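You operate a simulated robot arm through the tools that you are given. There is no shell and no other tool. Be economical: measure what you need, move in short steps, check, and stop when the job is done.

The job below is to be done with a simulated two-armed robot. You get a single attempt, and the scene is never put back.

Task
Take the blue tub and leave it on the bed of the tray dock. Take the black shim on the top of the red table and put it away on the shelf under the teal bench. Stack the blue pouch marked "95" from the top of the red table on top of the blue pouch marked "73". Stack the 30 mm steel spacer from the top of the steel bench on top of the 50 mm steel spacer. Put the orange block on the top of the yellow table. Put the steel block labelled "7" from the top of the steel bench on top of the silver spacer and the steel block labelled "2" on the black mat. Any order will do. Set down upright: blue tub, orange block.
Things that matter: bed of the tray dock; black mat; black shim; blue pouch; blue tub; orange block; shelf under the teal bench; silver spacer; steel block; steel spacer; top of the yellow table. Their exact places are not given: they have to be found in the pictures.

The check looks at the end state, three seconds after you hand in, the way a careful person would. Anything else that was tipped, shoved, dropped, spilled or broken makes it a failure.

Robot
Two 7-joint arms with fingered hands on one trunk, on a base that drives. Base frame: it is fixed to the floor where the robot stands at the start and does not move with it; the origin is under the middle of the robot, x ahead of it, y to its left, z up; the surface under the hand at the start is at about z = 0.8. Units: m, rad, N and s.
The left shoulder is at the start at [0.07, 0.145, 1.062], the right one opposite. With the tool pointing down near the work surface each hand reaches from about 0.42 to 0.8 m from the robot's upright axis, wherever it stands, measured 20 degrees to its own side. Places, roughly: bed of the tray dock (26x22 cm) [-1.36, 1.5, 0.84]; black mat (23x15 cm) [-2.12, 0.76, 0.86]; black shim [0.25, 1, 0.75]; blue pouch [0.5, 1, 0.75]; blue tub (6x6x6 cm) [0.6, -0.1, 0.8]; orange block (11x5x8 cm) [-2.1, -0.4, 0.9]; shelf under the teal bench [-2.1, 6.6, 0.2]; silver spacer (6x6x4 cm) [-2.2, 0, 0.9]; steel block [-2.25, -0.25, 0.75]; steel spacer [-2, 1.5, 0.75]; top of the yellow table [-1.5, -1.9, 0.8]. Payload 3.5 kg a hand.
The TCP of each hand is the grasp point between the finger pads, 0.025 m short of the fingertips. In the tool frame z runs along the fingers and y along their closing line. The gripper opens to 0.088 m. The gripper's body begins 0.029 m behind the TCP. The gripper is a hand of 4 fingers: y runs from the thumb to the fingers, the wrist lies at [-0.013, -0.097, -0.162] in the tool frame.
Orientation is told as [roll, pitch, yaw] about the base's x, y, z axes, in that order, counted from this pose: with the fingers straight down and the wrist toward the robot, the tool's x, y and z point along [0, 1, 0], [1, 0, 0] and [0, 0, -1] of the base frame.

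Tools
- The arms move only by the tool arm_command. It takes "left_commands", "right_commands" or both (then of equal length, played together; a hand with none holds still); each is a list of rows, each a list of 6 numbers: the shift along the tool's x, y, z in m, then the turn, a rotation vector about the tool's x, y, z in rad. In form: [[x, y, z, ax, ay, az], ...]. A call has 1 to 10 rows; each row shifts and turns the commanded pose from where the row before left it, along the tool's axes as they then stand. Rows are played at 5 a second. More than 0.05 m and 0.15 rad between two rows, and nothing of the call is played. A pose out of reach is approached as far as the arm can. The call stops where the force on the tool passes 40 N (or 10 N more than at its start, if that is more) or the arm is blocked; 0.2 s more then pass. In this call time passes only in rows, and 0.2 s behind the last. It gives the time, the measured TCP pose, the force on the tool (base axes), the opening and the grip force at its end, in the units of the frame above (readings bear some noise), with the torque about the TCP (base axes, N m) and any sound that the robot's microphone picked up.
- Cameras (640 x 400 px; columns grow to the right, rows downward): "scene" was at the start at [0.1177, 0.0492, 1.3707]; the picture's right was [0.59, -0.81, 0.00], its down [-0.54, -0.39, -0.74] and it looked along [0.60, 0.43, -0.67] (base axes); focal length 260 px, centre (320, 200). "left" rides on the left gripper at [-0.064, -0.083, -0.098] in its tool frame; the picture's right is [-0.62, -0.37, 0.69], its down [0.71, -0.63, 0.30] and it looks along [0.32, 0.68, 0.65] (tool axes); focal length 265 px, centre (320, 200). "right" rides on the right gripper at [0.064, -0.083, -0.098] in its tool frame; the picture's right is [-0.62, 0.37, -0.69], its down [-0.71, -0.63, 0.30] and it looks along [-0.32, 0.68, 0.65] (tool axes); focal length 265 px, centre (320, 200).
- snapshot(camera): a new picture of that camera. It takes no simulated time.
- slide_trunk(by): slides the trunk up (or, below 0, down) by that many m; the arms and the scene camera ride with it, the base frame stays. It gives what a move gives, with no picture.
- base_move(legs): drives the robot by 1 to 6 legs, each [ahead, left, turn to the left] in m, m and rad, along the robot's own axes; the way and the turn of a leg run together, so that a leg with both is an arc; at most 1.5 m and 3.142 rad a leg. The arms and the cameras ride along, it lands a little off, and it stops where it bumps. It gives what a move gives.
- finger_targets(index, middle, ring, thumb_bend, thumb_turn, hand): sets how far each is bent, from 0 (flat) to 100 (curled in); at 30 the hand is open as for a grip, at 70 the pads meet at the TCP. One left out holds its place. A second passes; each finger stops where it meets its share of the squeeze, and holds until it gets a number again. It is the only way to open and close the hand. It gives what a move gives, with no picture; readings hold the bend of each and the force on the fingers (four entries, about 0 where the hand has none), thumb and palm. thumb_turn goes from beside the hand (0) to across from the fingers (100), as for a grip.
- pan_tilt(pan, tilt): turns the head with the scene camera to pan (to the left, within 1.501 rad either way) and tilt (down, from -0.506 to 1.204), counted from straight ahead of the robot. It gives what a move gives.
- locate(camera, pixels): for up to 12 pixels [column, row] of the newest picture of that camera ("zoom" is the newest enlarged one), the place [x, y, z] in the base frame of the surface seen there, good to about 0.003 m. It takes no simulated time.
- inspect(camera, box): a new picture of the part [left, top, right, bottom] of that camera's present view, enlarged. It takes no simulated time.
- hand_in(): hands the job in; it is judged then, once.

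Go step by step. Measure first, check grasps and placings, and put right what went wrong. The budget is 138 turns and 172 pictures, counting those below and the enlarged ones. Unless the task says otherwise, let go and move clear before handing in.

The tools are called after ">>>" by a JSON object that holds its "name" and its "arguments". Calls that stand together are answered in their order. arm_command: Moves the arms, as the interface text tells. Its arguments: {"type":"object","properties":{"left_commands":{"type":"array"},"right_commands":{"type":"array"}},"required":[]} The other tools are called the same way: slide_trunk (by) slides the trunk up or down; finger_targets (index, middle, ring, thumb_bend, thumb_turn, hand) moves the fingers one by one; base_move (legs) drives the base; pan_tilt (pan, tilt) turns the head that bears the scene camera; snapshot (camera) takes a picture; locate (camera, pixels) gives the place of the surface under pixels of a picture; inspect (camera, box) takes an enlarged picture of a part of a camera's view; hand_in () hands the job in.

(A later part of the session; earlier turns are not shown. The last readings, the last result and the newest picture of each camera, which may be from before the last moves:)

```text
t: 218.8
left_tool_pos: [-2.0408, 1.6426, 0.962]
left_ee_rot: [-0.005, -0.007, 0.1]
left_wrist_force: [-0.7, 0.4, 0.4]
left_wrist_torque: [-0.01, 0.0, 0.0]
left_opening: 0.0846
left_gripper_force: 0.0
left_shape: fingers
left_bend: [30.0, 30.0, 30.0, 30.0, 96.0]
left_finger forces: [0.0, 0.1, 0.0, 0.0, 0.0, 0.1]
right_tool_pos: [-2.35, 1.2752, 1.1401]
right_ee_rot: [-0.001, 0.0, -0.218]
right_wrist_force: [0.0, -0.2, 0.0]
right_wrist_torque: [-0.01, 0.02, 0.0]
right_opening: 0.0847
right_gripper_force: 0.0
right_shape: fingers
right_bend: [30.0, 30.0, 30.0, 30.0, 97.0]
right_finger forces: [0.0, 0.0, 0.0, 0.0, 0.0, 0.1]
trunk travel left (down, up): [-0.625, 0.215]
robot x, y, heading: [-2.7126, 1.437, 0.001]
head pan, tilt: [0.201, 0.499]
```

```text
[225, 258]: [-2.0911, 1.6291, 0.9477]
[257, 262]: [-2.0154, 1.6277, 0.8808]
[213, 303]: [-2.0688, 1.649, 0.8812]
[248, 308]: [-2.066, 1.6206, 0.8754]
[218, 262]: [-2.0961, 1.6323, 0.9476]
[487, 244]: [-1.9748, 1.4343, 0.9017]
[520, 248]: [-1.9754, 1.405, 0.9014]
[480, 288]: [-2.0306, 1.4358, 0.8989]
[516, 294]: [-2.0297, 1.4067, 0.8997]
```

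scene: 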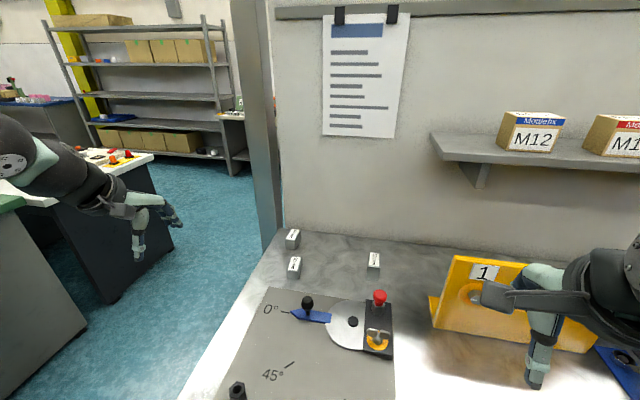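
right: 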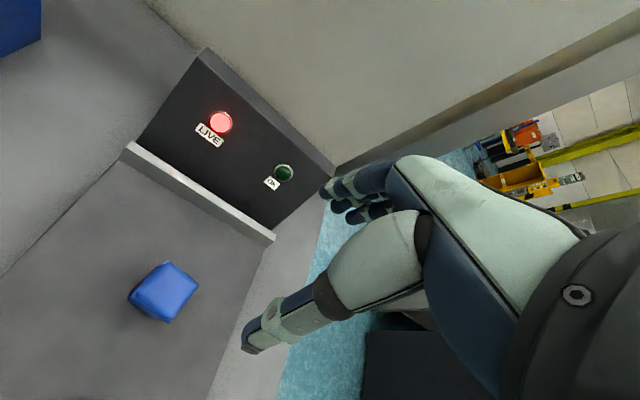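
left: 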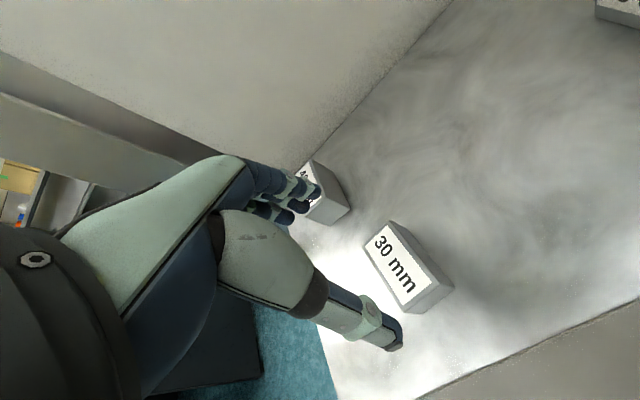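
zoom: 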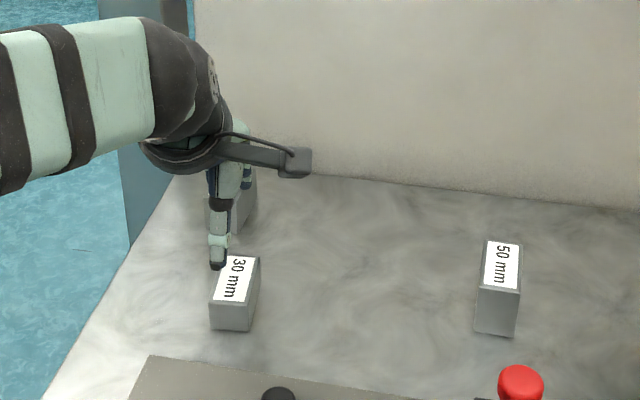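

Aligned within 3 mm. Descend to z≈0.881 and close.

>>> {"name": "arm_command", "arguments": {"left_commands": [[-0.003, 0, 0.04, 0, 0, 0], [0, 0, 0.03, 0, 0, 0], [0, 0, 0.011, 0, 0, 0]]}}

>>> {"name": "finger_targets", "arguments": {"hand": "left", "index": 56, "middle": 56, "ring": 56, "thumb_bend": 56}}

>>> {"name": "inspect", "arguments": {"camera": "scene", "box": [230, 180, 410, 300]}}

```text
t: 219.6
left_tool_pos: [-2.0393, 1.6368, 0.8833]
left_ee_rot: [-0.005, -0.006, 0.099]
left_wrist_force: [-0.4, 0.5, -0.3]
left_wrist_torque: [0.01, 0.02, -0.02]
left_opening: 0.0848
left_gripper_force: 0.1
left_shape: fingers
left_bend: [30.0, 30.0, 30.0, 30.0, 96.0]
left_finger forces: [0.0, 0.0, 0.0, 0.0, 0.0, 0.1]
right_tool_pos: [-2.3515, 1.2738, 1.1397]
right_ee_rot: [0.0, -0.003, -0.216]
right_wrist_force: [-0.2, 0.7, -0.1]
right_wrist_torque: [-0.01, -0.02, 0.01]
right_opening: 0.085
right_gripper_force: 0.1
right_shape: fingers
right_bend: [30.0, 30.0, 30.0, 30.0, 97.0]
right_finger forces: [0.0, 0.1, 0.1, 0.0, 0.1, 0.0]
trunk travel left (down, up): [-0.625, 0.215]
robot x, y, heading: [-2.7122, 1.4369, 0.001]
head pan, tilt: [0.201, 0.499]
```

```text
t: 220.6
left_tool_pos: [-2.038, 1.637, 0.8816]
left_ee_rot: [-0.003, -0.005, 0.1]
left_wrist_force: [2.4, 0.6, 1.9]
left_wrist_torque: [0.08, -0.26, -0.01]
left_opening: 0.0588
left_gripper_force: 17.2
left_shape: fingers
left_bend: [43.0, 47.0, 53.0, 43.0, 97.0]
left_finger forces: [9.8, 6.7, 1.8, 0.0, 15.5, 0.0]
right_tool_pos: [-2.3502, 1.2742, 1.1393]
right_ee_rot: [-0.001, -0.003, -0.217]
right_wrist_force: [-0.2, 0.1, -0.2]
right_wrist_torque: [-0.03, 0.03, 0.01]
right_opening: 0.0847
right_gripper_force: 0.1
right_shape: fingers
right_bend: [30.0, 30.0, 30.0, 30.0, 97.0]
right_finger forces: [0.1, 0.1, 0.0, 0.0, 0.1, 0.1]
trunk travel left (down, up): [-0.625, 0.215]
robot x, y, heading: [-2.7124, 1.4388, -0.002]
head pan, tilt: [0.201, 0.499]
```

```text
3.33 times, centred on (320, 240) of scene
```

zoom: 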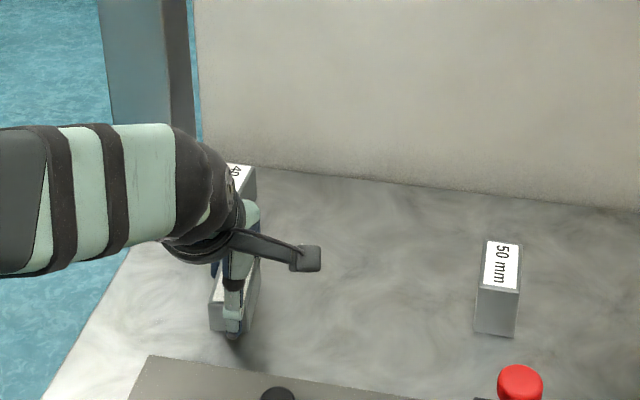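

Gripped; squeeze a bit more and lift.

>>> {"name": "finger_targets", "arguments": {"hand": "left", "index": 62, "middle": 62, "ring": 60, "thumb_bend": 62}}

>>> {"name": "arm_command", "arguments": {"left_commands": [[0, 0, -0.02, 0, 0, 0], [0, 0, -0.03, 0, 0, 0], [0, 0, -0.04, 0, 0, 0], [0, 0, -0.04, 0, 0, 0]]}}

>>> {"name": "snapshot", "arguments": {"camera": "left"}}

>>> {"name": "snapshot", "arguments": {"camera": "scene"}}

```text
t: 221.6
left_tool_pos: [-2.0391, 1.637, 0.8815]
left_ee_rot: [-0.003, -0.006, 0.101]
left_wrist_force: [0.1, 0.7, 1.9]
left_wrist_torque: [0.05, -0.24, 0.01]
left_opening: 0.0574
left_gripper_force: 21.4
left_shape: fingers
left_bend: [42.0, 48.0, 57.0, 46.0, 97.0]
left_finger forces: [11.4, 7.8, 2.1, 0.0, 20.4, 0.0]
right_tool_pos: [-2.3509, 1.2736, 1.1406]
right_ee_rot: [0.0, -0.002, -0.216]
right_wrist_force: [-0.2, 0.0, 0.8]
right_wrist_torque: [0.0, 0.0, -0.01]
right_opening: 0.085
right_gripper_force: 0.0
right_shape: fingers
right_bend: [30.0, 30.0, 30.0, 30.0, 97.0]
right_finger forces: [0.1, 0.1, 0.0, 0.0, 0.0, 0.0]
trunk travel left (down, up): [-0.625, 0.215]
robot x, y, heading: [-2.712, 1.4377, 0.002]
head pan, tilt: [0.201, 0.499]
```

```text
t: 222.6
left_tool_pos: [-2.0404, 1.6364, 1.0108]
left_ee_rot: [-0.003, -0.003, 0.1]
left_wrist_force: [0.6, -0.2, -4.0]
left_wrist_torque: [-0.03, -0.04, 0.0]
left_opening: 0.0575
left_gripper_force: 19.7
left_shape: fingers
left_bend: [42.0, 48.0, 58.0, 46.0, 97.0]
left_finger forces: [11.1, 7.3, 2.1, 0.0, 19.7, 0.0]
right_tool_pos: [-2.351, 1.2735, 1.1403]
right_ee_rot: [0.0, -0.001, -0.217]
right_wrist_force: [0.2, -0.1, -0.1]
right_wrist_torque: [0.0, -0.01, 0.03]
right_opening: 0.0848
right_gripper_force: 0.0
right_shape: fingers
right_bend: [30.0, 30.0, 30.0, 30.0, 97.0]
right_finger forces: [0.1, 0.0, 0.1, 0.1, 0.0, 0.0]
trunk travel left (down, up): [-0.625, 0.215]
robot x, y, heading: [-2.7154, 1.4376, 0.0]
head pan, tilt: [0.201, 0.499]
```

```text
78 pictures are left
```

left: 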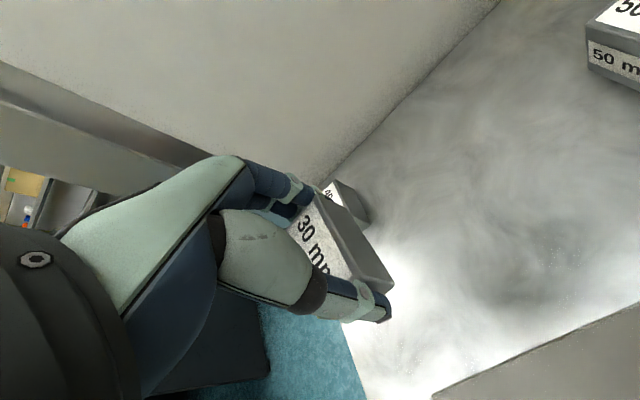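

```text
77 pictures are left
```

scene: 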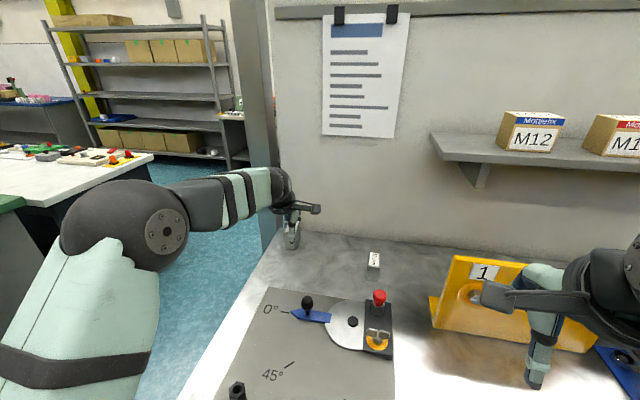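

Held firmly. Raise 3 cm, shift the base right by 0.215 m, then fine-position over the 50 mm block.

>>> {"name": "arm_command", "arguments": {"left_commands": [[0, 0, -0.03, 0, 0, 0.07], [0, 0, 0, 0, 0, 0.07]]}}

>>> {"name": "base_move", "arguments": {"legs": [[0.0, -0.217, 0]]}}

>>> {"name": "snapshot", "arguments": {"camera": "scene"}}

>>> {"name": "snapshot", "arguments": {"camera": "left"}}

```text
t: 223.2
left_tool_pos: [-2.0379, 1.6369, 1.0393]
left_ee_rot: [-0.003, -0.005, -0.04]
left_wrist_force: [0.8, 0.2, -4.6]
left_wrist_torque: [-0.06, 0.02, 0.0]
left_opening: 0.0573
left_gripper_force: 20.1
left_shape: fingers
left_bend: [42.0, 48.0, 58.0, 46.0, 97.0]
left_finger forces: [11.1, 7.2, 2.1, 0.1, 19.5, 0.0]
right_tool_pos: [-2.3497, 1.2741, 1.1399]
right_ee_rot: [-0.002, 0.0, -0.218]
right_wrist_force: [-0.3, -0.1, -0.3]
right_wrist_torque: [-0.02, -0.02, -0.01]
right_opening: 0.0847
right_gripper_force: 0.1
right_shape: fingers
right_bend: [30.0, 30.0, 30.0, 30.0, 97.0]
right_finger forces: [0.0, 0.1, 0.1, 0.0, 0.0, 0.1]
trunk travel left (down, up): [-0.625, 0.215]
robot x, y, heading: [-2.7133, 1.4365, -0.001]
head pan, tilt: [0.201, 0.499]
```

```text
t: 224.8
left_tool_pos: [-2.0374, 1.4232, 1.0394]
left_ee_rot: [-0.003, -0.006, -0.042]
left_wrist_force: [-0.5, -0.4, -5.1]
left_wrist_torque: [-0.03, 0.0, 0.01]
left_opening: 0.057
left_gripper_force: 19.5
left_shape: fingers
left_bend: [42.0, 48.0, 58.0, 46.0, 97.0]
left_finger forces: [11.1, 7.3, 2.1, 0.0, 19.6, 0.1]
right_tool_pos: [-2.35, 1.0602, 1.1394]
right_ee_rot: [-0.002, -0.002, -0.217]
right_wrist_force: [-0.1, 0.9, 0.0]
right_wrist_torque: [-0.01, 0.0, -0.01]
right_opening: 0.0849
right_gripper_force: 0.0
right_shape: fingers
right_bend: [30.0, 30.0, 30.0, 30.0, 97.0]
right_finger forces: [0.0, 0.0, 0.1, 0.0, 0.1, 0.1]
trunk travel left (down, up): [-0.625, 0.215]
robot x, y, heading: [-2.7121, 1.2212, 0.003]
head pan, tilt: [0.201, 0.499]
```

```text
76 pictures are left
```

scene: 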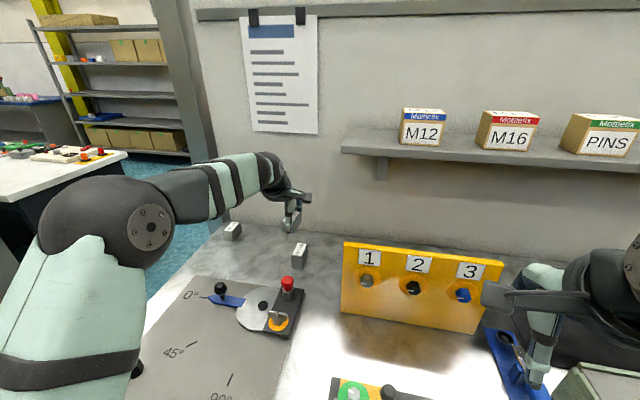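

```text
75 pictures are left
```

left: 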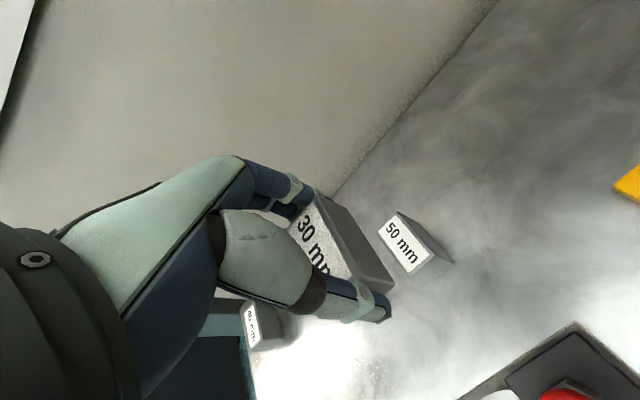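

>>> {"name": "locate", "arguments": {"camera": "left", "pixels": [[398, 214], [380, 233], [408, 271], [428, 255], [403, 243], [320, 196], [350, 250], [362, 276], [388, 284], [325, 250], [350, 220]]}}

```text
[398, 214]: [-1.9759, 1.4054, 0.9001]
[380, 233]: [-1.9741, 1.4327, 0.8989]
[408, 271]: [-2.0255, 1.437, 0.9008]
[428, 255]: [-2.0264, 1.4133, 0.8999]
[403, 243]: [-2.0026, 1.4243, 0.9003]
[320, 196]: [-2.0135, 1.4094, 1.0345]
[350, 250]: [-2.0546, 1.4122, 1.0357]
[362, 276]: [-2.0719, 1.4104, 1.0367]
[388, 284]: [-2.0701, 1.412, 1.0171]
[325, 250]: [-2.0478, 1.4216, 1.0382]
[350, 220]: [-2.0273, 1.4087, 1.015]
```

The 30 mm block needs +41 mm in x, -3 mm in y. Shift and lower to ~12 mm above.

>>> {"name": "arm_command", "arguments": {"left_commands": [[-0.001, 0.041, 0, 0, 0, 0.03], [0, 0, 0.04, 0, 0, 0], [0, 0, 0.035, 0, 0, 0], [0, 0, 0.015, 0, 0, 0]]}}

>>> {"name": "inspect", "arguments": {"camera": "left", "box": [240, 150, 480, 320]}}

>>> {"name": "inspect", "arguments": {"camera": "scene", "box": [240, 180, 360, 290]}}

```text
t: 225.8
left_tool_pos: [-1.9976, 1.4205, 0.9473]
left_ee_rot: [-0.004, -0.001, -0.068]
left_wrist_force: [0.2, 0.1, -5.3]
left_wrist_torque: [-0.01, -0.02, 0.0]
left_opening: 0.0572
left_gripper_force: 20.2
left_shape: fingers
left_bend: [42.0, 48.0, 58.0, 46.0, 97.0]
left_finger forces: [11.0, 7.3, 2.2, 0.0, 19.4, 0.0]
right_tool_pos: [-2.3476, 1.0598, 1.1382]
right_ee_rot: [0.0, 0.001, -0.217]
right_wrist_force: [-0.1, 0.8, 0.3]
right_wrist_torque: [0.01, 0.02, 0.0]
right_opening: 0.0848
right_gripper_force: 0.0
right_shape: fingers
right_bend: [30.0, 30.0, 30.0, 30.0, 97.0]
right_finger forces: [0.1, 0.0, 0.0, 0.0, 0.0, 0.0]
trunk travel left (down, up): [-0.625, 0.215]
robot x, y, heading: [-2.7148, 1.22, 0.004]
head pan, tilt: [0.201, 0.499]
```

```text
2.35 times, centred on (360, 235) of left
```

zoom: 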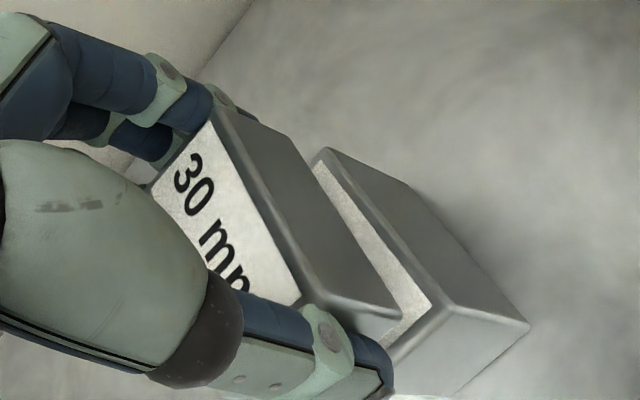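

```text
3.64 times, centred on (300, 235) of scene
```

zoom: 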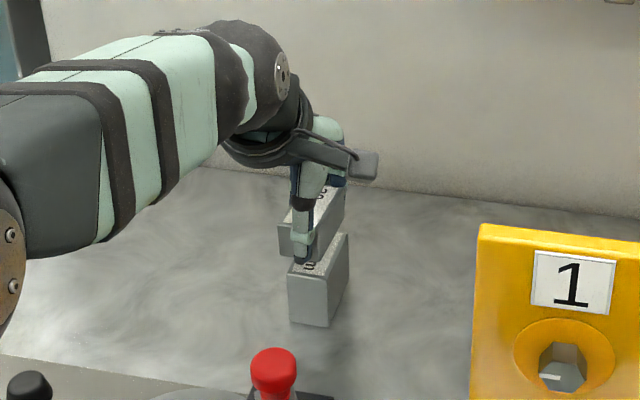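

>>> {"name": "locate", "arguments": {"camera": "zoom", "pixels": [[282, 235], [282, 250], [341, 215], [330, 240], [292, 276], [328, 282], [346, 240], [348, 262], [310, 310]]}}

>>> {"name": "inspect", "arguments": {"camera": "left", "box": [240, 150, 480, 320]}}

>>> {"name": "locate", "arguments": {"camera": "zoom", "pixels": [[220, 115], [300, 290], [398, 308], [275, 135], [430, 305], [325, 155], [525, 322], [345, 185], [310, 240]]}}

```text
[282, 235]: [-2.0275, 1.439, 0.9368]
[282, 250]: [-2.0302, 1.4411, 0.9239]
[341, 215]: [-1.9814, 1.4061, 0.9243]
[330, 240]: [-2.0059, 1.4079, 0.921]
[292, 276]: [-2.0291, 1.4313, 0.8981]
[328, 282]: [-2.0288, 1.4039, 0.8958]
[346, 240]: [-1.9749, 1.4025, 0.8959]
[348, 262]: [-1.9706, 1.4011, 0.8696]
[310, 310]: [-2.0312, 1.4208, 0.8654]
```

```text
2.35 times, centred on (360, 235) of left
```

zoom: 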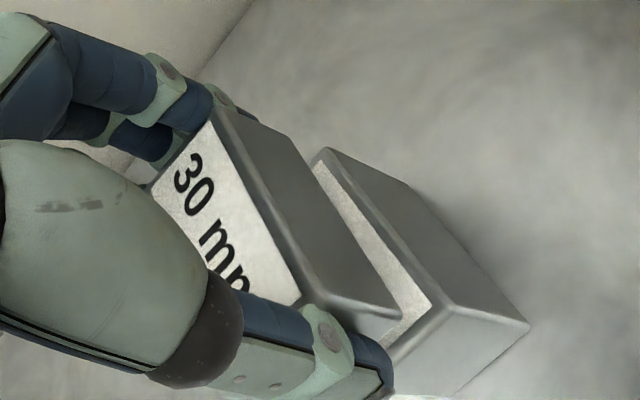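

```text
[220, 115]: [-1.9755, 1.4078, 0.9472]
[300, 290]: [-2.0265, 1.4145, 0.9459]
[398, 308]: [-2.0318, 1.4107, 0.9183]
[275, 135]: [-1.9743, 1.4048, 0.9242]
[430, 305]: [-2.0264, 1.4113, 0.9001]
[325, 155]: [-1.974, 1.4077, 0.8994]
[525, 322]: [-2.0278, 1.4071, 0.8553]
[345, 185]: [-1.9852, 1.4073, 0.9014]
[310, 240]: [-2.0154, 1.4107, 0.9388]
```

Well aligned (3 mm in y to go). Lower to contact.

>>> {"name": "arm_command", "arguments": {"left_commands": [[-0.003, 0, 0.008, 0, 0, 0], [0, 0, 0.004, 0, 0, 0], [0, 0, 0.002, 0, 0, 0], [0, 0, 0.001, 0, 0, 0], [0, 0, 0, 0, 0, 0]]}}

```text
t: 227.0
left_tool_pos: [-1.997, 1.4165, 0.9349]
left_ee_rot: [-0.004, -0.001, -0.07]
left_wrist_force: [0.0, 0.7, -4.8]
left_wrist_torque: [0.0, -0.04, 0.0]
left_opening: 0.0568
left_gripper_force: 20.4
left_shape: fingers
left_bend: [42.0, 48.0, 58.0, 46.0, 97.0]
left_finger forces: [11.0, 7.1, 2.1, 0.0, 19.4, 0.0]
right_tool_pos: [-2.3509, 1.0589, 1.1397]
right_ee_rot: [0.0, 0.001, -0.215]
right_wrist_force: [-0.3, 0.0, -0.1]
right_wrist_torque: [0.02, -0.02, 0.01]
right_opening: 0.0847
right_gripper_force: 0.1
right_shape: fingers
right_bend: [30.0, 30.0, 30.0, 30.0, 97.0]
right_finger forces: [0.0, 0.0, 0.1, 0.1, 0.0, 0.0]
trunk travel left (down, up): [-0.625, 0.215]
robot x, y, heading: [-2.7138, 1.2249, 0.001]
head pan, tilt: [0.201, 0.499]
```

>>> {"name": "arm_command", "arguments": {"left_commands": [[0, 0, 0.0015, 0, 0, 0], [0, 0, 0.001, 0, 0, 0], [0, 0, 0.001, 0, 0, 0]]}}

```text
t: 227.8
left_tool_pos: [-1.9974, 1.4169, 0.9327]
left_ee_rot: [-0.003, -0.007, -0.071]
left_wrist_force: [2.1, 1.1, -0.2]
left_wrist_torque: [0.02, -0.17, 0.0]
left_opening: 0.0572
left_gripper_force: 20.5
left_shape: fingers
left_bend: [42.0, 48.0, 58.0, 47.0, 97.0]
left_finger forces: [11.6, 8.1, 2.2, 0.0, 19.2, 0.0]
right_tool_pos: [-2.3495, 1.0601, 1.1385]
right_ee_rot: [-0.002, -0.002, -0.218]
right_wrist_force: [0.5, 0.1, 0.9]
right_wrist_torque: [0.03, -0.03, 0.02]
right_opening: 0.085
right_gripper_force: 0.0
right_shape: fingers
right_bend: [30.0, 30.0, 30.0, 30.0, 97.0]
right_finger forces: [0.0, 0.0, 0.1, 0.1, 0.0, 0.0]
trunk travel left (down, up): [-0.625, 0.215]
robot x, y, heading: [-2.7147, 1.224, 0.004]
head pan, tilt: [0.201, 0.499]
```

Weight transferred. Release evenly and rise.

>>> {"name": "finger_targets", "arguments": {"hand": "left", "index": 30, "middle": 30, "ring": 30, "thumb_bend": 30}}

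>>> {"name": "arm_command", "arguments": {"left_commands": [[0, 0, -0.02, 0, 0, 0], [0, 0, -0.04, 0, 0, 0], [0, 0, -0.04, 0, 0, 0], [0, 0, -0.04, 0, 0, 0]]}}

>>> {"name": "inspect", "arguments": {"camera": "scene", "box": [220, 180, 360, 290]}}

>>> {"name": "inspect", "arguments": {"camera": "left", "box": [340, 170, 500, 300]}}

```text
t: 228.8
left_tool_pos: [-1.9985, 1.4155, 0.9322]
left_ee_rot: [-0.003, -0.005, -0.07]
left_wrist_force: [0.4, -0.5, 0.3]
left_wrist_torque: [0.03, -0.01, 0.02]
left_opening: 0.0846
left_gripper_force: 0.1
left_shape: fingers
left_bend: [30.0, 30.0, 30.0, 30.0, 96.0]
left_finger forces: [0.1, 0.0, 0.0, 0.1, 0.0, 0.0]
right_tool_pos: [-2.3508, 1.0594, 1.1383]
right_ee_rot: [0.0, -0.002, -0.215]
right_wrist_force: [0.6, 0.0, -0.1]
right_wrist_torque: [-0.01, 0.01, 0.0]
right_opening: 0.0849
right_gripper_force: 0.0
right_shape: fingers
right_bend: [30.0, 30.0, 30.0, 30.0, 97.0]
right_finger forces: [0.0, 0.0, 0.0, 0.1, 0.1, 0.0]
trunk travel left (down, up): [-0.625, 0.215]
robot x, y, heading: [-2.7104, 1.2232, -0.003]
head pan, tilt: [0.201, 0.499]
```

```text
t: 229.8
left_tool_pos: [-2.0007, 1.4151, 1.0759]
left_ee_rot: [-0.003, -0.006, -0.07]
left_wrist_force: [-0.5, -0.2, -0.1]
left_wrist_torque: [0.02, 0.02, 0.0]
left_opening: 0.0848
left_gripper_force: 0.1
left_shape: fingers
left_bend: [30.0, 30.0, 30.0, 30.0, 96.0]
left_finger forces: [0.1, 0.1, 0.0, 0.1, 0.0, 0.1]
right_tool_pos: [-2.3508, 1.0591, 1.1396]
right_ee_rot: [-0.001, -0.001, -0.218]
right_wrist_force: [0.4, 0.0, -0.1]
right_wrist_torque: [-0.01, 0.0, 0.0]
right_opening: 0.085
right_gripper_force: 0.1
right_shape: fingers
right_bend: [30.0, 30.0, 30.0, 30.0, 97.0]
right_finger forces: [0.1, 0.0, 0.1, 0.0, 0.1, 0.1]
trunk travel left (down, up): [-0.625, 0.215]
robot x, y, heading: [-2.7095, 1.2213, -0.002]
head pan, tilt: [0.201, 0.499]
```

```text
3.64 times, centred on (290, 235) of scene
```

zoom: 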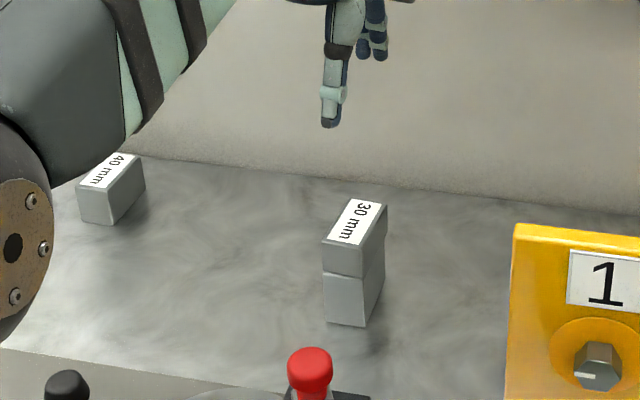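

```text
3.08 times, centred on (420, 235) of left
```

zoom: 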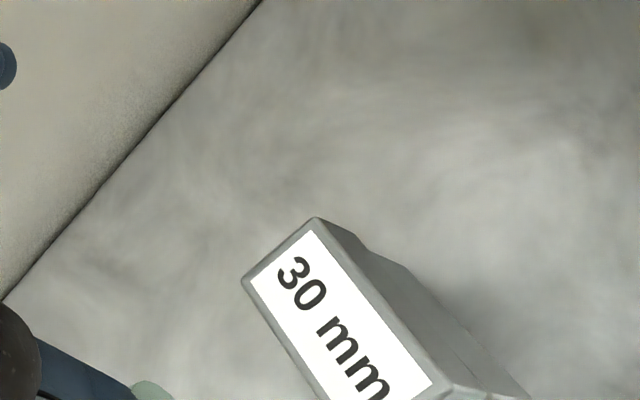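

Stack is square. Retract the left hand, back off and slide along to the blocks near y≈0.

>>> {"name": "arm_command", "arguments": {"left_commands": [[0, -0.05, -0.01, 0, 0, 0], [0, -0.05, -0.01, 0, 0, 0], [0, -0.05, -0.01, 0, 0, 0], [0, -0.05, -0.01, 0, 0, 0], [0, -0.04, 0, 0, 0, 0]]}}

>>> {"name": "base_move", "arguments": {"legs": [[-0.4, 0, 0], [0, -1.1, 0]]}}

>>> {"name": "pan_tilt", "arguments": {"pan": 0.0, "tilt": 0.55}}

>>> {"name": "snapshot", "arguments": {"camera": "scene"}}

```text
refused: row 1 steps farther than a row can; nothing moved
```

```text
t: 237.7
left_tool_pos: [-2.404, 0.2938, 1.0745]
left_ee_rot: [-0.005, -0.006, -0.06]
left_wrist_force: [0.0, -0.1, 0.7]
left_wrist_torque: [0.01, -0.02, 0.0]
left_opening: 0.0847
left_gripper_force: 0.1
left_shape: fingers
left_bend: [30.0, 30.0, 30.0, 30.0, 96.0]
left_finger forces: [0.0, 0.0, 0.0, 0.0, 0.1, 0.0]
right_tool_pos: [-2.7502, -0.0675, 1.1393]
right_ee_rot: [-0.001, -0.003, -0.206]
right_wrist_force: [0.2, -0.6, 0.2]
right_wrist_torque: [-0.03, 0.02, -0.02]
right_opening: 0.0847
right_gripper_force: 0.1
right_shape: fingers
right_bend: [30.0, 30.0, 30.0, 30.0, 97.0]
right_finger forces: [0.1, 0.0, 0.1, 0.0, 0.0, 0.0]
trunk travel left (down, up): [-0.625, 0.215]
robot x, y, heading: [-3.1172, 0.0903, 0.009]
head pan, tilt: [0.201, 0.499]
```

```text
t: 238.5
left_tool_pos: [-2.4033, 0.2915, 1.0747]
left_ee_rot: [-0.004, -0.003, -0.06]
left_wrist_force: [-0.1, -0.5, 0.1]
left_wrist_torque: [0.02, 0.01, 0.0]
left_opening: 0.0847
left_gripper_force: 0.0
left_shape: fingers
left_bend: [30.0, 30.0, 30.0, 30.0, 96.0]
left_finger forces: [0.1, 0.0, 0.1, 0.0, 0.1, 0.0]
right_tool_pos: [-2.7501, -0.0664, 1.1392]
right_ee_rot: [0.0, -0.002, -0.206]
right_wrist_force: [-0.5, -0.2, 0.1]
right_wrist_torque: [0.05, -0.01, 0.0]
right_opening: 0.0846
right_gripper_force: 0.1
right_shape: fingers
right_bend: [30.0, 30.0, 30.0, 30.0, 97.0]
right_finger forces: [0.0, 0.1, 0.1, 0.0, 0.1, 0.1]
trunk travel left (down, up): [-0.625, 0.215]
robot x, y, heading: [-3.112, 0.0898, 0.012]
head pan, tilt: [0.0, 0.55]
```

```text
69 pictures are left
```

scene: 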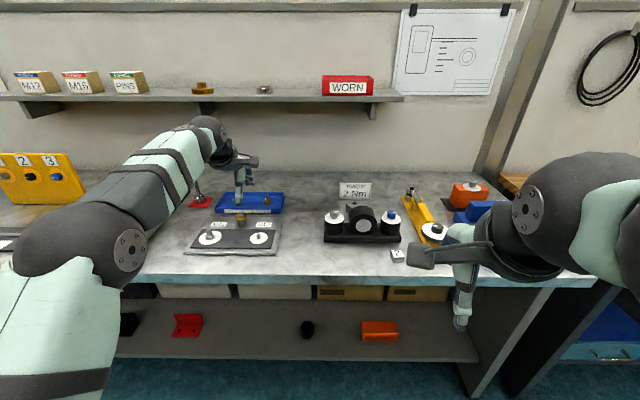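

>>> {"name": "inspect", "arguments": {"camera": "scene", "box": [310, 170, 520, 280]}}

>>> {"name": "inspect", "arguments": {"camera": "scene", "box": [170, 170, 300, 265]}}

>>> {"name": "locate", "arguments": {"camera": "scene", "pixels": [[397, 253], [265, 89], [355, 188], [470, 190], [230, 240], [240, 220], [360, 225], [480, 210]]}}

```text
3.05 times, centred on (415, 225) of scene
```

zoom: 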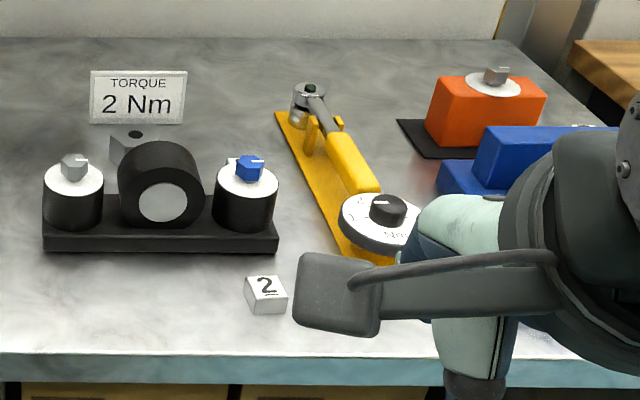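

```text
4.21 times, centred on (235, 218) of scene
```

zoom: 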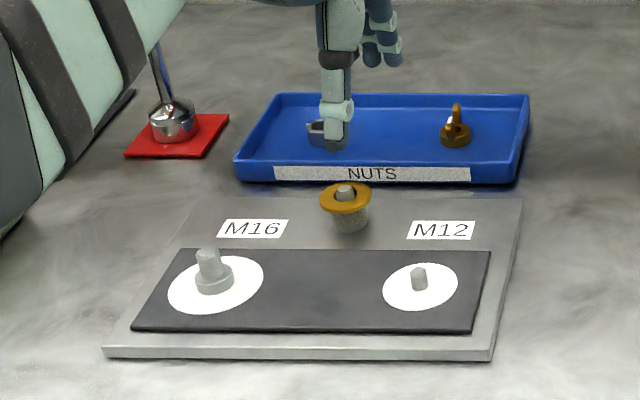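

```text
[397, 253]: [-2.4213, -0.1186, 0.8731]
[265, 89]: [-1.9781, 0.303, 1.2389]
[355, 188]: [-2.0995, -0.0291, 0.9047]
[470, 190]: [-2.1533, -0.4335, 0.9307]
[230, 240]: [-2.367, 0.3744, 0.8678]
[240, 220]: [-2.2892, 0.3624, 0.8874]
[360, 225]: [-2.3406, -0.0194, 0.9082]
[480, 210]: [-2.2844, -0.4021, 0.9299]
```

Block "2" is at (-2.42,-0.12). Move both hands aside for an unobstructed view of the silver spacer, block "7" and orange block.

>>> {"name": "arm_command", "arguments": {"left_commands": [[0.01, -0.045, -0.01, 0, 0, 0], [0.01, -0.045, -0.01, 0, 0, 0], [0.01, -0.045, -0.01, 0, 0, 0], [0.02, -0.04, 0, 0, 0, 0], [0.04, -0.02, 0, 0, 0, 0], [0.04, 0, 0, 0, 0, 0]], "right_commands": [[-0.05, 0, 0, 0, 0, 0], [-0.05, 0, 0, 0, 0, 0], [-0.05, 0, 0, 0, 0, 0], [-0.05, 0, 0, 0, 0, 0], [-0.05, 0, 0, 0, 0, 0], [-0.04, 0, 0, 0, 0, 0]]}}

>>> {"name": "pan_tilt", "arguments": {"pan": -0.35, "tilt": 0.5}}

>>> {"name": "snapshot", "arguments": {"camera": "scene"}}

>>> {"name": "inspect", "arguments": {"camera": "scene", "box": [220, 160, 460, 300]}}

>>> {"name": "pan_tilt", "arguments": {"pan": 0.6, "tilt": 0.5}}

>>> {"name": "snapshot", "arguments": {"camera": "scene"}}

```text
t: 239.9
left_tool_pos: [-2.5886, 0.4356, 1.1028]
left_ee_rot: [-0.005, -0.006, -0.061]
left_wrist_force: [0.6, 1.2, 0.3]
left_wrist_torque: [0.02, -0.01, -0.01]
left_opening: 0.0848
left_gripper_force: 0.0
left_shape: fingers
left_bend: [30.0, 30.0, 30.0, 30.0, 96.0]
left_finger forces: [0.1, 0.0, 0.0, 0.1, 0.0, 0.0]
right_tool_pos: [-2.6769, -0.2817, 1.0682]
right_ee_rot: [-0.002, 0.0, -0.205]
right_wrist_force: [-0.5, -0.7, -0.8]
right_wrist_torque: [0.04, 0.0, 0.0]
right_opening: 0.0853
right_gripper_force: 0.2
right_shape: fingers
right_bend: [30.0, 30.0, 30.0, 30.0, 97.0]
right_finger forces: [0.0, 0.1, 0.0, 0.0, 0.0, 0.1]
right hand out of reach, approached as far as the arm can: row 1, 2, 3, 4, 5, 6
trunk travel left (down, up): [-0.625, 0.215]
robot x, y, heading: [-3.1151, 0.0913, 0.009]
head pan, tilt: [0.0, 0.55]
```

```text
t: 240.7
left_tool_pos: [-2.5908, 0.435, 1.1028]
left_ee_rot: [-0.005, -0.004, -0.059]
left_wrist_force: [0.2, -0.3, -1.1]
left_wrist_torque: [-0.01, -0.01, 0.0]
left_opening: 0.0846
left_gripper_force: 0.0
left_shape: fingers
left_bend: [30.0, 30.0, 30.0, 30.0, 96.0]
left_finger forces: [0.0, 0.1, 0.0, 0.1, 0.1, 0.0]
right_tool_pos: [-2.677, -0.2817, 1.0667]
right_ee_rot: [-0.003, -0.002, -0.207]
right_wrist_force: [0.7, -0.1, -0.8]
right_wrist_torque: [-0.02, -0.02, 0.0]
right_opening: 0.085
right_gripper_force: 0.0
right_shape: fingers
right_bend: [30.0, 30.0, 30.0, 30.0, 97.0]
right_finger forces: [0.0, 0.0, 0.0, 0.1, 0.1, 0.1]
trunk travel left (down, up): [-0.625, 0.215]
robot x, y, heading: [-3.1129, 0.0894, 0.016]
head pan, tilt: [-0.351, 0.499]
```

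```text
66 pictures are left
```

scene: 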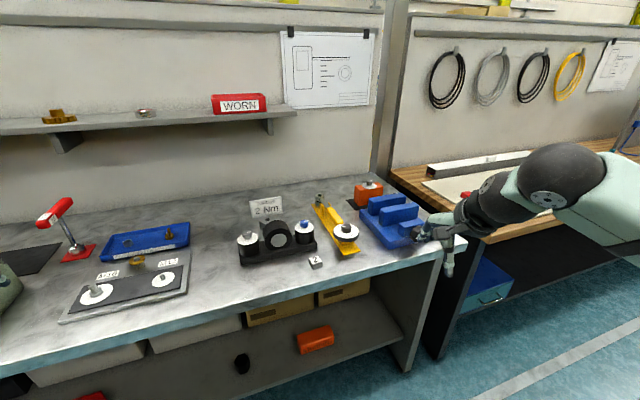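

```text
2.67 times, centred on (340, 230) of scene
```

zoom: 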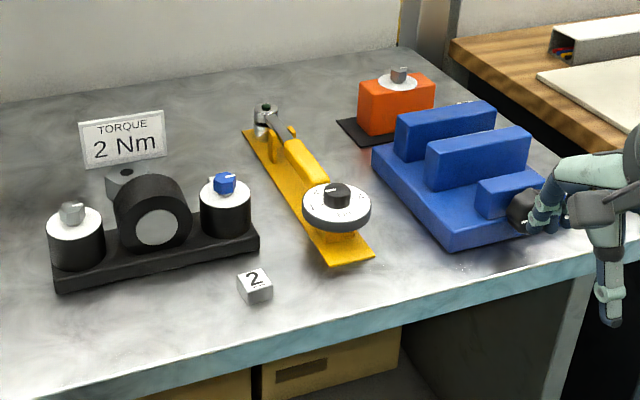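

```text
t: 241.9
left_tool_pos: [-2.5904, 0.4355, 1.1015]
left_ee_rot: [-0.004, -0.005, -0.06]
left_wrist_force: [-0.8, -0.2, -0.4]
left_wrist_torque: [0.01, 0.01, -0.03]
left_opening: 0.0848
left_gripper_force: 0.0
left_shape: fingers
left_bend: [30.0, 30.0, 30.0, 30.0, 96.0]
left_finger forces: [0.0, 0.1, 0.0, 0.0, 0.0, 0.0]
right_tool_pos: [-2.6763, -0.2813, 1.0676]
right_ee_rot: [0.0, -0.005, -0.205]
right_wrist_force: [-0.6, 0.2, 0.3]
right_wrist_torque: [0.0, -0.01, 0.03]
right_opening: 0.0848
right_gripper_force: 0.0
right_shape: fingers
right_bend: [30.0, 30.0, 30.0, 30.0, 97.0]
right_finger forces: [0.0, 0.0, 0.0, 0.0, 0.0, 0.0]
trunk travel left (down, up): [-0.625, 0.215]
robot x, y, heading: [-3.1153, 0.0913, 0.013]
head pan, tilt: [0.6, 0.499]
```

```text
64 pictures are left
```

scene: 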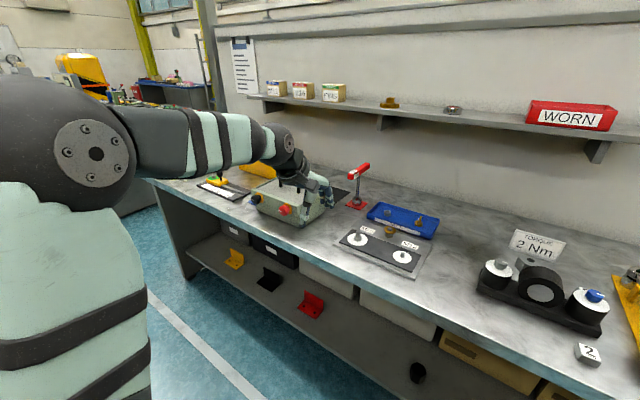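

Block "7" isn't visible yet—something white peeks out behind the blue stepped block (467,102). Raise the trunk for a steeper view.

>>> {"name": "slide_trunk", "arguments": {"by": 0.21}}

>>> {"name": "base_move", "arguments": {"legs": [[0.1, -0.25, 0]]}}

>>> {"name": "pan_tilt", "arguments": {"pan": -0.1, "tilt": 0.7}}

>>> {"name": "snapshot", "arguments": {"camera": "scene"}}

>>> {"name": "inspect", "arguments": {"camera": "scene", "box": [200, 130, 440, 290]}}

```text
t: 244.2
left_tool_pos: [-2.5903, 0.4357, 1.3124]
left_ee_rot: [-0.006, -0.005, -0.059]
left_wrist_force: [-0.2, 0.8, 0.5]
left_wrist_torque: [-0.01, 0.0, 0.01]
left_opening: 0.0847
left_gripper_force: 0.0
left_shape: fingers
left_bend: [30.0, 30.0, 30.0, 30.0, 96.0]
left_finger forces: [0.0, 0.1, 0.1, 0.0, 0.0, 0.1]
right_tool_pos: [-2.6782, -0.2823, 1.2771]
right_ee_rot: [-0.001, -0.002, -0.206]
right_wrist_force: [0.4, 0.3, 0.1]
right_wrist_torque: [0.03, 0.0, 0.03]
right_opening: 0.0849
right_gripper_force: 0.1
right_shape: fingers
right_bend: [30.0, 30.0, 30.0, 30.0, 97.0]
right_finger forces: [0.0, 0.1, 0.1, 0.0, 0.0, 0.0]
trunk travel left (down, up): [-0.835, 0.005]
robot x, y, heading: [-3.1115, 0.0934, 0.015]
head pan, tilt: [0.6, 0.499]
```

```text
t: 246.1
left_tool_pos: [-2.4911, 0.1873, 1.3142]
left_ee_rot: [-0.006, -0.006, -0.053]
left_wrist_force: [0.4, -0.4, 0.6]
left_wrist_torque: [-0.02, -0.01, -0.01]
left_opening: 0.0846
left_gripper_force: 0.1
left_shape: fingers
left_bend: [30.0, 30.0, 30.0, 30.0, 96.0]
left_finger forces: [0.0, 0.0, 0.0, 0.0, 0.0, 0.0]
right_tool_pos: [-2.5733, -0.5303, 1.2794]
right_ee_rot: [-0.004, -0.004, -0.201]
right_wrist_force: [-0.3, 0.6, -0.1]
right_wrist_torque: [0.02, 0.01, 0.0]
right_opening: 0.0853
right_gripper_force: 0.0
right_shape: fingers
right_bend: [30.0, 30.0, 30.0, 30.0, 97.0]
right_finger forces: [0.0, 0.0, 0.0, 0.1, 0.0, 0.0]
trunk travel left (down, up): [-0.835, 0.005]
robot x, y, heading: [-3.0148, -0.1646, 0.018]
head pan, tilt: [0.6, 0.499]
```

```text
t: 247.2
left_tool_pos: [-2.491, 0.1848, 1.312]
left_ee_rot: [-0.004, -0.006, -0.052]
left_wrist_force: [-0.5, -0.3, 0.1]
left_wrist_torque: [-0.01, 0.02, -0.03]
left_opening: 0.0849
left_gripper_force: 0.0
left_shape: fingers
left_bend: [30.0, 30.0, 30.0, 30.0, 96.0]
left_finger forces: [0.0, 0.0, 0.0, 0.1, 0.0, 0.1]
right_tool_pos: [-2.5725, -0.5323, 1.2781]
right_ee_rot: [0.001, -0.001, -0.199]
right_wrist_force: [0.3, -0.7, 0.4]
right_wrist_torque: [-0.04, 0.03, -0.05]
right_opening: 0.0848
right_gripper_force: 0.0
right_shape: fingers
right_bend: [30.0, 30.0, 30.0, 30.0, 97.0]
right_finger forces: [0.0, 0.0, 0.0, 0.0, 0.0, 0.1]
trunk travel left (down, up): [-0.835, 0.005]
robot x, y, heading: [-3.0129, -0.1621, 0.019]
head pan, tilt: [-0.099, 0.7]
```

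```text
63 pictures are left
```

scene: 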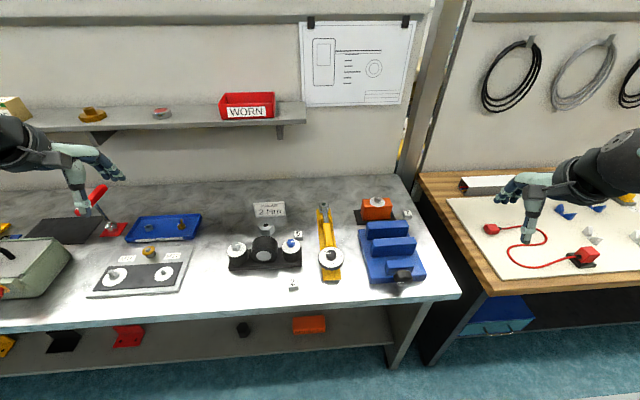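

```text
2.50 times, centred on (320, 210) of scene
```

zoom: 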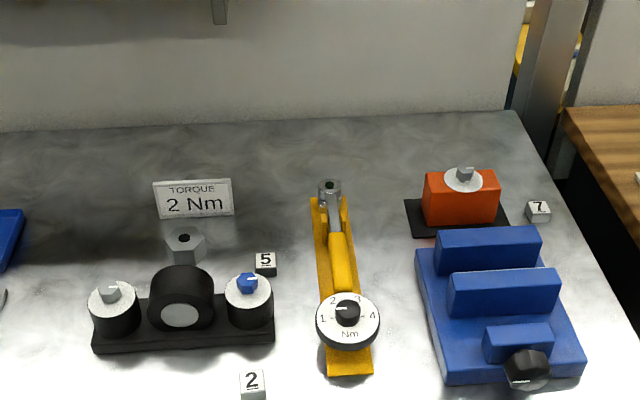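

Now everything shows: "7" at (538,210), "5" at (265,263), "2" at (252,383), the hexagonal silver spacer at (185,243), the orange block at (462,195). Measure them.

>>> {"name": "locate", "arguments": {"camera": "zoom", "pixels": [[538, 206], [527, 202], [550, 202], [252, 380], [265, 260], [184, 238], [168, 240], [202, 240], [185, 228], [184, 258], [462, 180], [162, 330]]}}

>>> {"name": "locate", "arguments": {"camera": "zoom", "pixels": [[427, 172], [497, 172], [424, 190], [500, 188], [424, 218], [498, 218], [465, 172], [410, 235], [505, 225], [460, 200], [490, 240], [445, 180]]}}

>>> {"name": "inspect", "arguments": {"camera": "scene", "box": [350, 185, 420, 230]}}

>>> {"name": "inspect", "arguments": {"camera": "scene", "box": [245, 200, 315, 245]}}

```text
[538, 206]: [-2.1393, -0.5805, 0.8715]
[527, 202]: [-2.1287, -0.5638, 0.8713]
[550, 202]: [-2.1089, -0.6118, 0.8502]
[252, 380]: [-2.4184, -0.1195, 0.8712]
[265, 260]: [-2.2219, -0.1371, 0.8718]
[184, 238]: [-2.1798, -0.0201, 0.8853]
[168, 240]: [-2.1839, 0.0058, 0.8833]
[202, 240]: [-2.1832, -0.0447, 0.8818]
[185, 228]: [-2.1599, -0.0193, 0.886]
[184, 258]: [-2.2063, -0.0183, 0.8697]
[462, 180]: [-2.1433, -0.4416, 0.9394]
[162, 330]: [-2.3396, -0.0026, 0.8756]
```

```text
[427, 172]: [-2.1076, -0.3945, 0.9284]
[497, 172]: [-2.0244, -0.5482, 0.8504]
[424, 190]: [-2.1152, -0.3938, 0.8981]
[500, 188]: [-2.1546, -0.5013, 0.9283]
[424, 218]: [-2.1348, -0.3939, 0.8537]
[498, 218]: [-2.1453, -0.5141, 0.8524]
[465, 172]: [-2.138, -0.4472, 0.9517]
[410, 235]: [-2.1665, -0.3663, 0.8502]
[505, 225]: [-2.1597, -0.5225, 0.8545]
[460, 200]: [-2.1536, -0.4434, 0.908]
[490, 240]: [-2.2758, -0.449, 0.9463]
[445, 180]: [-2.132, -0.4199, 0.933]
```

```text
8.89 times, centred on (385, 208) of scene
```

zoom: 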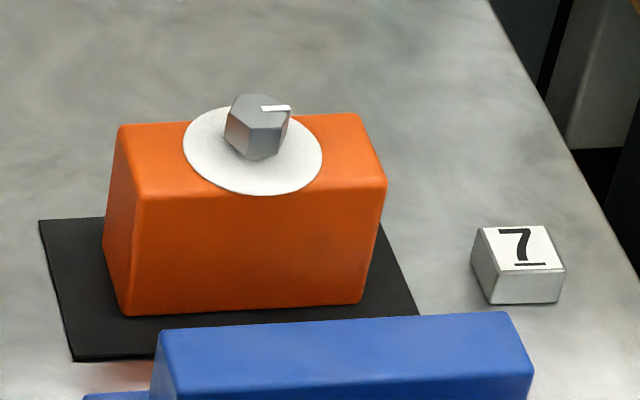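

```text
8.89 times, centred on (280, 222) of scene
```

zoom: 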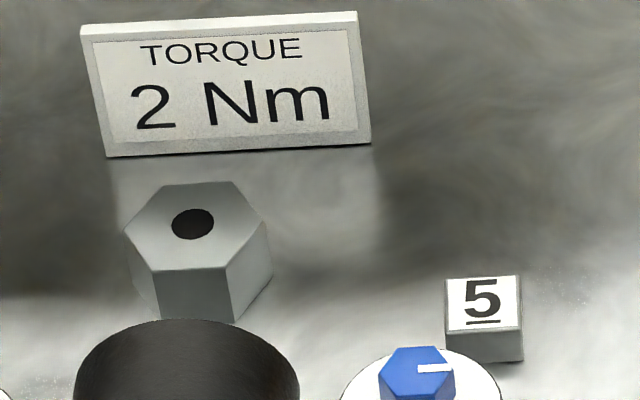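

>>> {"name": "locate", "arguments": {"camera": "zoom", "pixels": [[193, 224], [126, 233], [160, 190], [232, 183], [268, 222], [228, 265], [160, 268], [445, 285], [515, 280], [520, 325], [110, 155], [368, 143]]}}

>>> {"name": "inspect", "arguments": {"camera": "scene", "box": [350, 185, 420, 230]}}

>>> {"name": "locate", "arguments": {"camera": "zoom", "pixels": [[484, 230], [547, 229], [562, 265], [497, 272], [520, 248], [523, 320], [122, 130], [358, 116], [382, 182], [137, 195], [128, 310], [360, 300]]}}

```text
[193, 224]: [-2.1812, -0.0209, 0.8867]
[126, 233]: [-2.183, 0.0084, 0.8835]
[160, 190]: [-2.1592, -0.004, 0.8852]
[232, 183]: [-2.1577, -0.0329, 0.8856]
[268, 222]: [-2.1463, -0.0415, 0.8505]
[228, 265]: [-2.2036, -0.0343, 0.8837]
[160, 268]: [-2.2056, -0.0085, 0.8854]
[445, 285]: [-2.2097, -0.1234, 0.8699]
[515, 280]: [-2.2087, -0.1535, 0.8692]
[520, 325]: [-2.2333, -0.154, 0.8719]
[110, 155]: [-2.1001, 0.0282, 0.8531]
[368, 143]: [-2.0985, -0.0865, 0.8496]
```

```text
8.89 times, centred on (385, 208) of scene
```

zoom: 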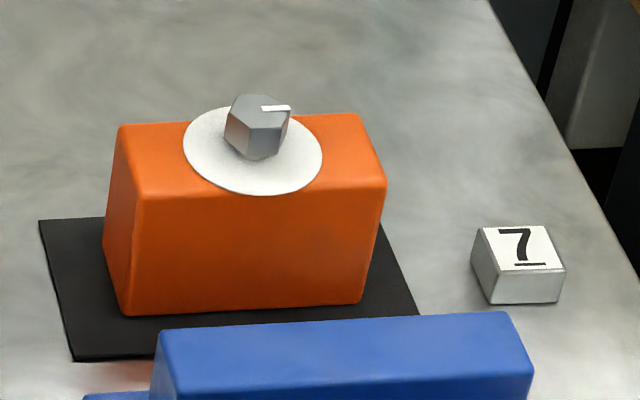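

```text
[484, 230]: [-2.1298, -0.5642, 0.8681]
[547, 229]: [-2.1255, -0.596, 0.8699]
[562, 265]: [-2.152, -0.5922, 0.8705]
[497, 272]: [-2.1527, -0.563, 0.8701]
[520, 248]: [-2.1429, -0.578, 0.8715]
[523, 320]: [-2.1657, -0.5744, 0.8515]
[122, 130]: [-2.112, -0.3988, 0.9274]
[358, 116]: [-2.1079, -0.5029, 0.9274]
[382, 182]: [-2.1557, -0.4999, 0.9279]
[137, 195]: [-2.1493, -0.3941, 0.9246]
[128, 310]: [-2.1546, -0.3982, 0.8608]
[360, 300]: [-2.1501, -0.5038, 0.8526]
```

Measure the blue fixture's extents and the ring device's top, which could interfere with my hand.

>>> {"name": "inspect", "arguments": {"camera": "scene", "box": [340, 185, 440, 290]}}

>>> {"name": "locate", "arguments": {"camera": "zoom", "pixels": [[310, 135], [315, 165], [115, 155], [290, 130], [350, 250], [420, 370], [130, 135], [340, 75]]}}

>>> {"name": "locate", "arguments": {"camera": "scene", "pixels": [[264, 237], [264, 241], [258, 240], [235, 248], [290, 245], [264, 250]]}}

```text
3.81 times, centred on (390, 238) of scene
```

zoom: 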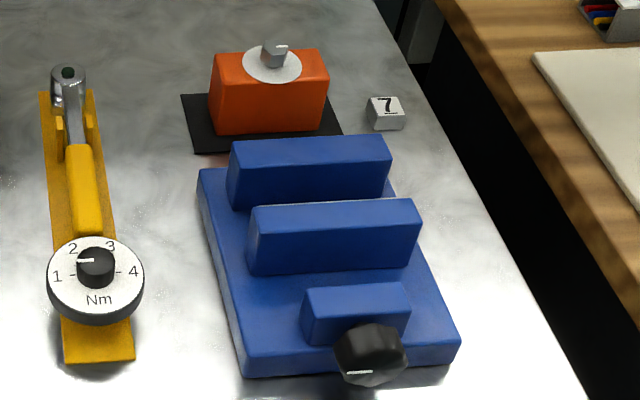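

```text
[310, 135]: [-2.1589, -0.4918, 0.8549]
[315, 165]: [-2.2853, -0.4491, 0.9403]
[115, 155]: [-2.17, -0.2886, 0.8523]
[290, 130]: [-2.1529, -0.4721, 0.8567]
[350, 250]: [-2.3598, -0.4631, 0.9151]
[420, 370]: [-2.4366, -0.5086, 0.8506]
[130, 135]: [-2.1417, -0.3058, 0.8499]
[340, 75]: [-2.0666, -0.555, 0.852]
```

```text
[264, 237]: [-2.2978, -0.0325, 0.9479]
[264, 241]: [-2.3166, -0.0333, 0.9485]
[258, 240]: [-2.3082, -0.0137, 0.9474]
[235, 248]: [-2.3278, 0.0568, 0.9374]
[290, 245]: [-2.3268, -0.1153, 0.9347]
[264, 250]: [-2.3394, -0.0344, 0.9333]
```

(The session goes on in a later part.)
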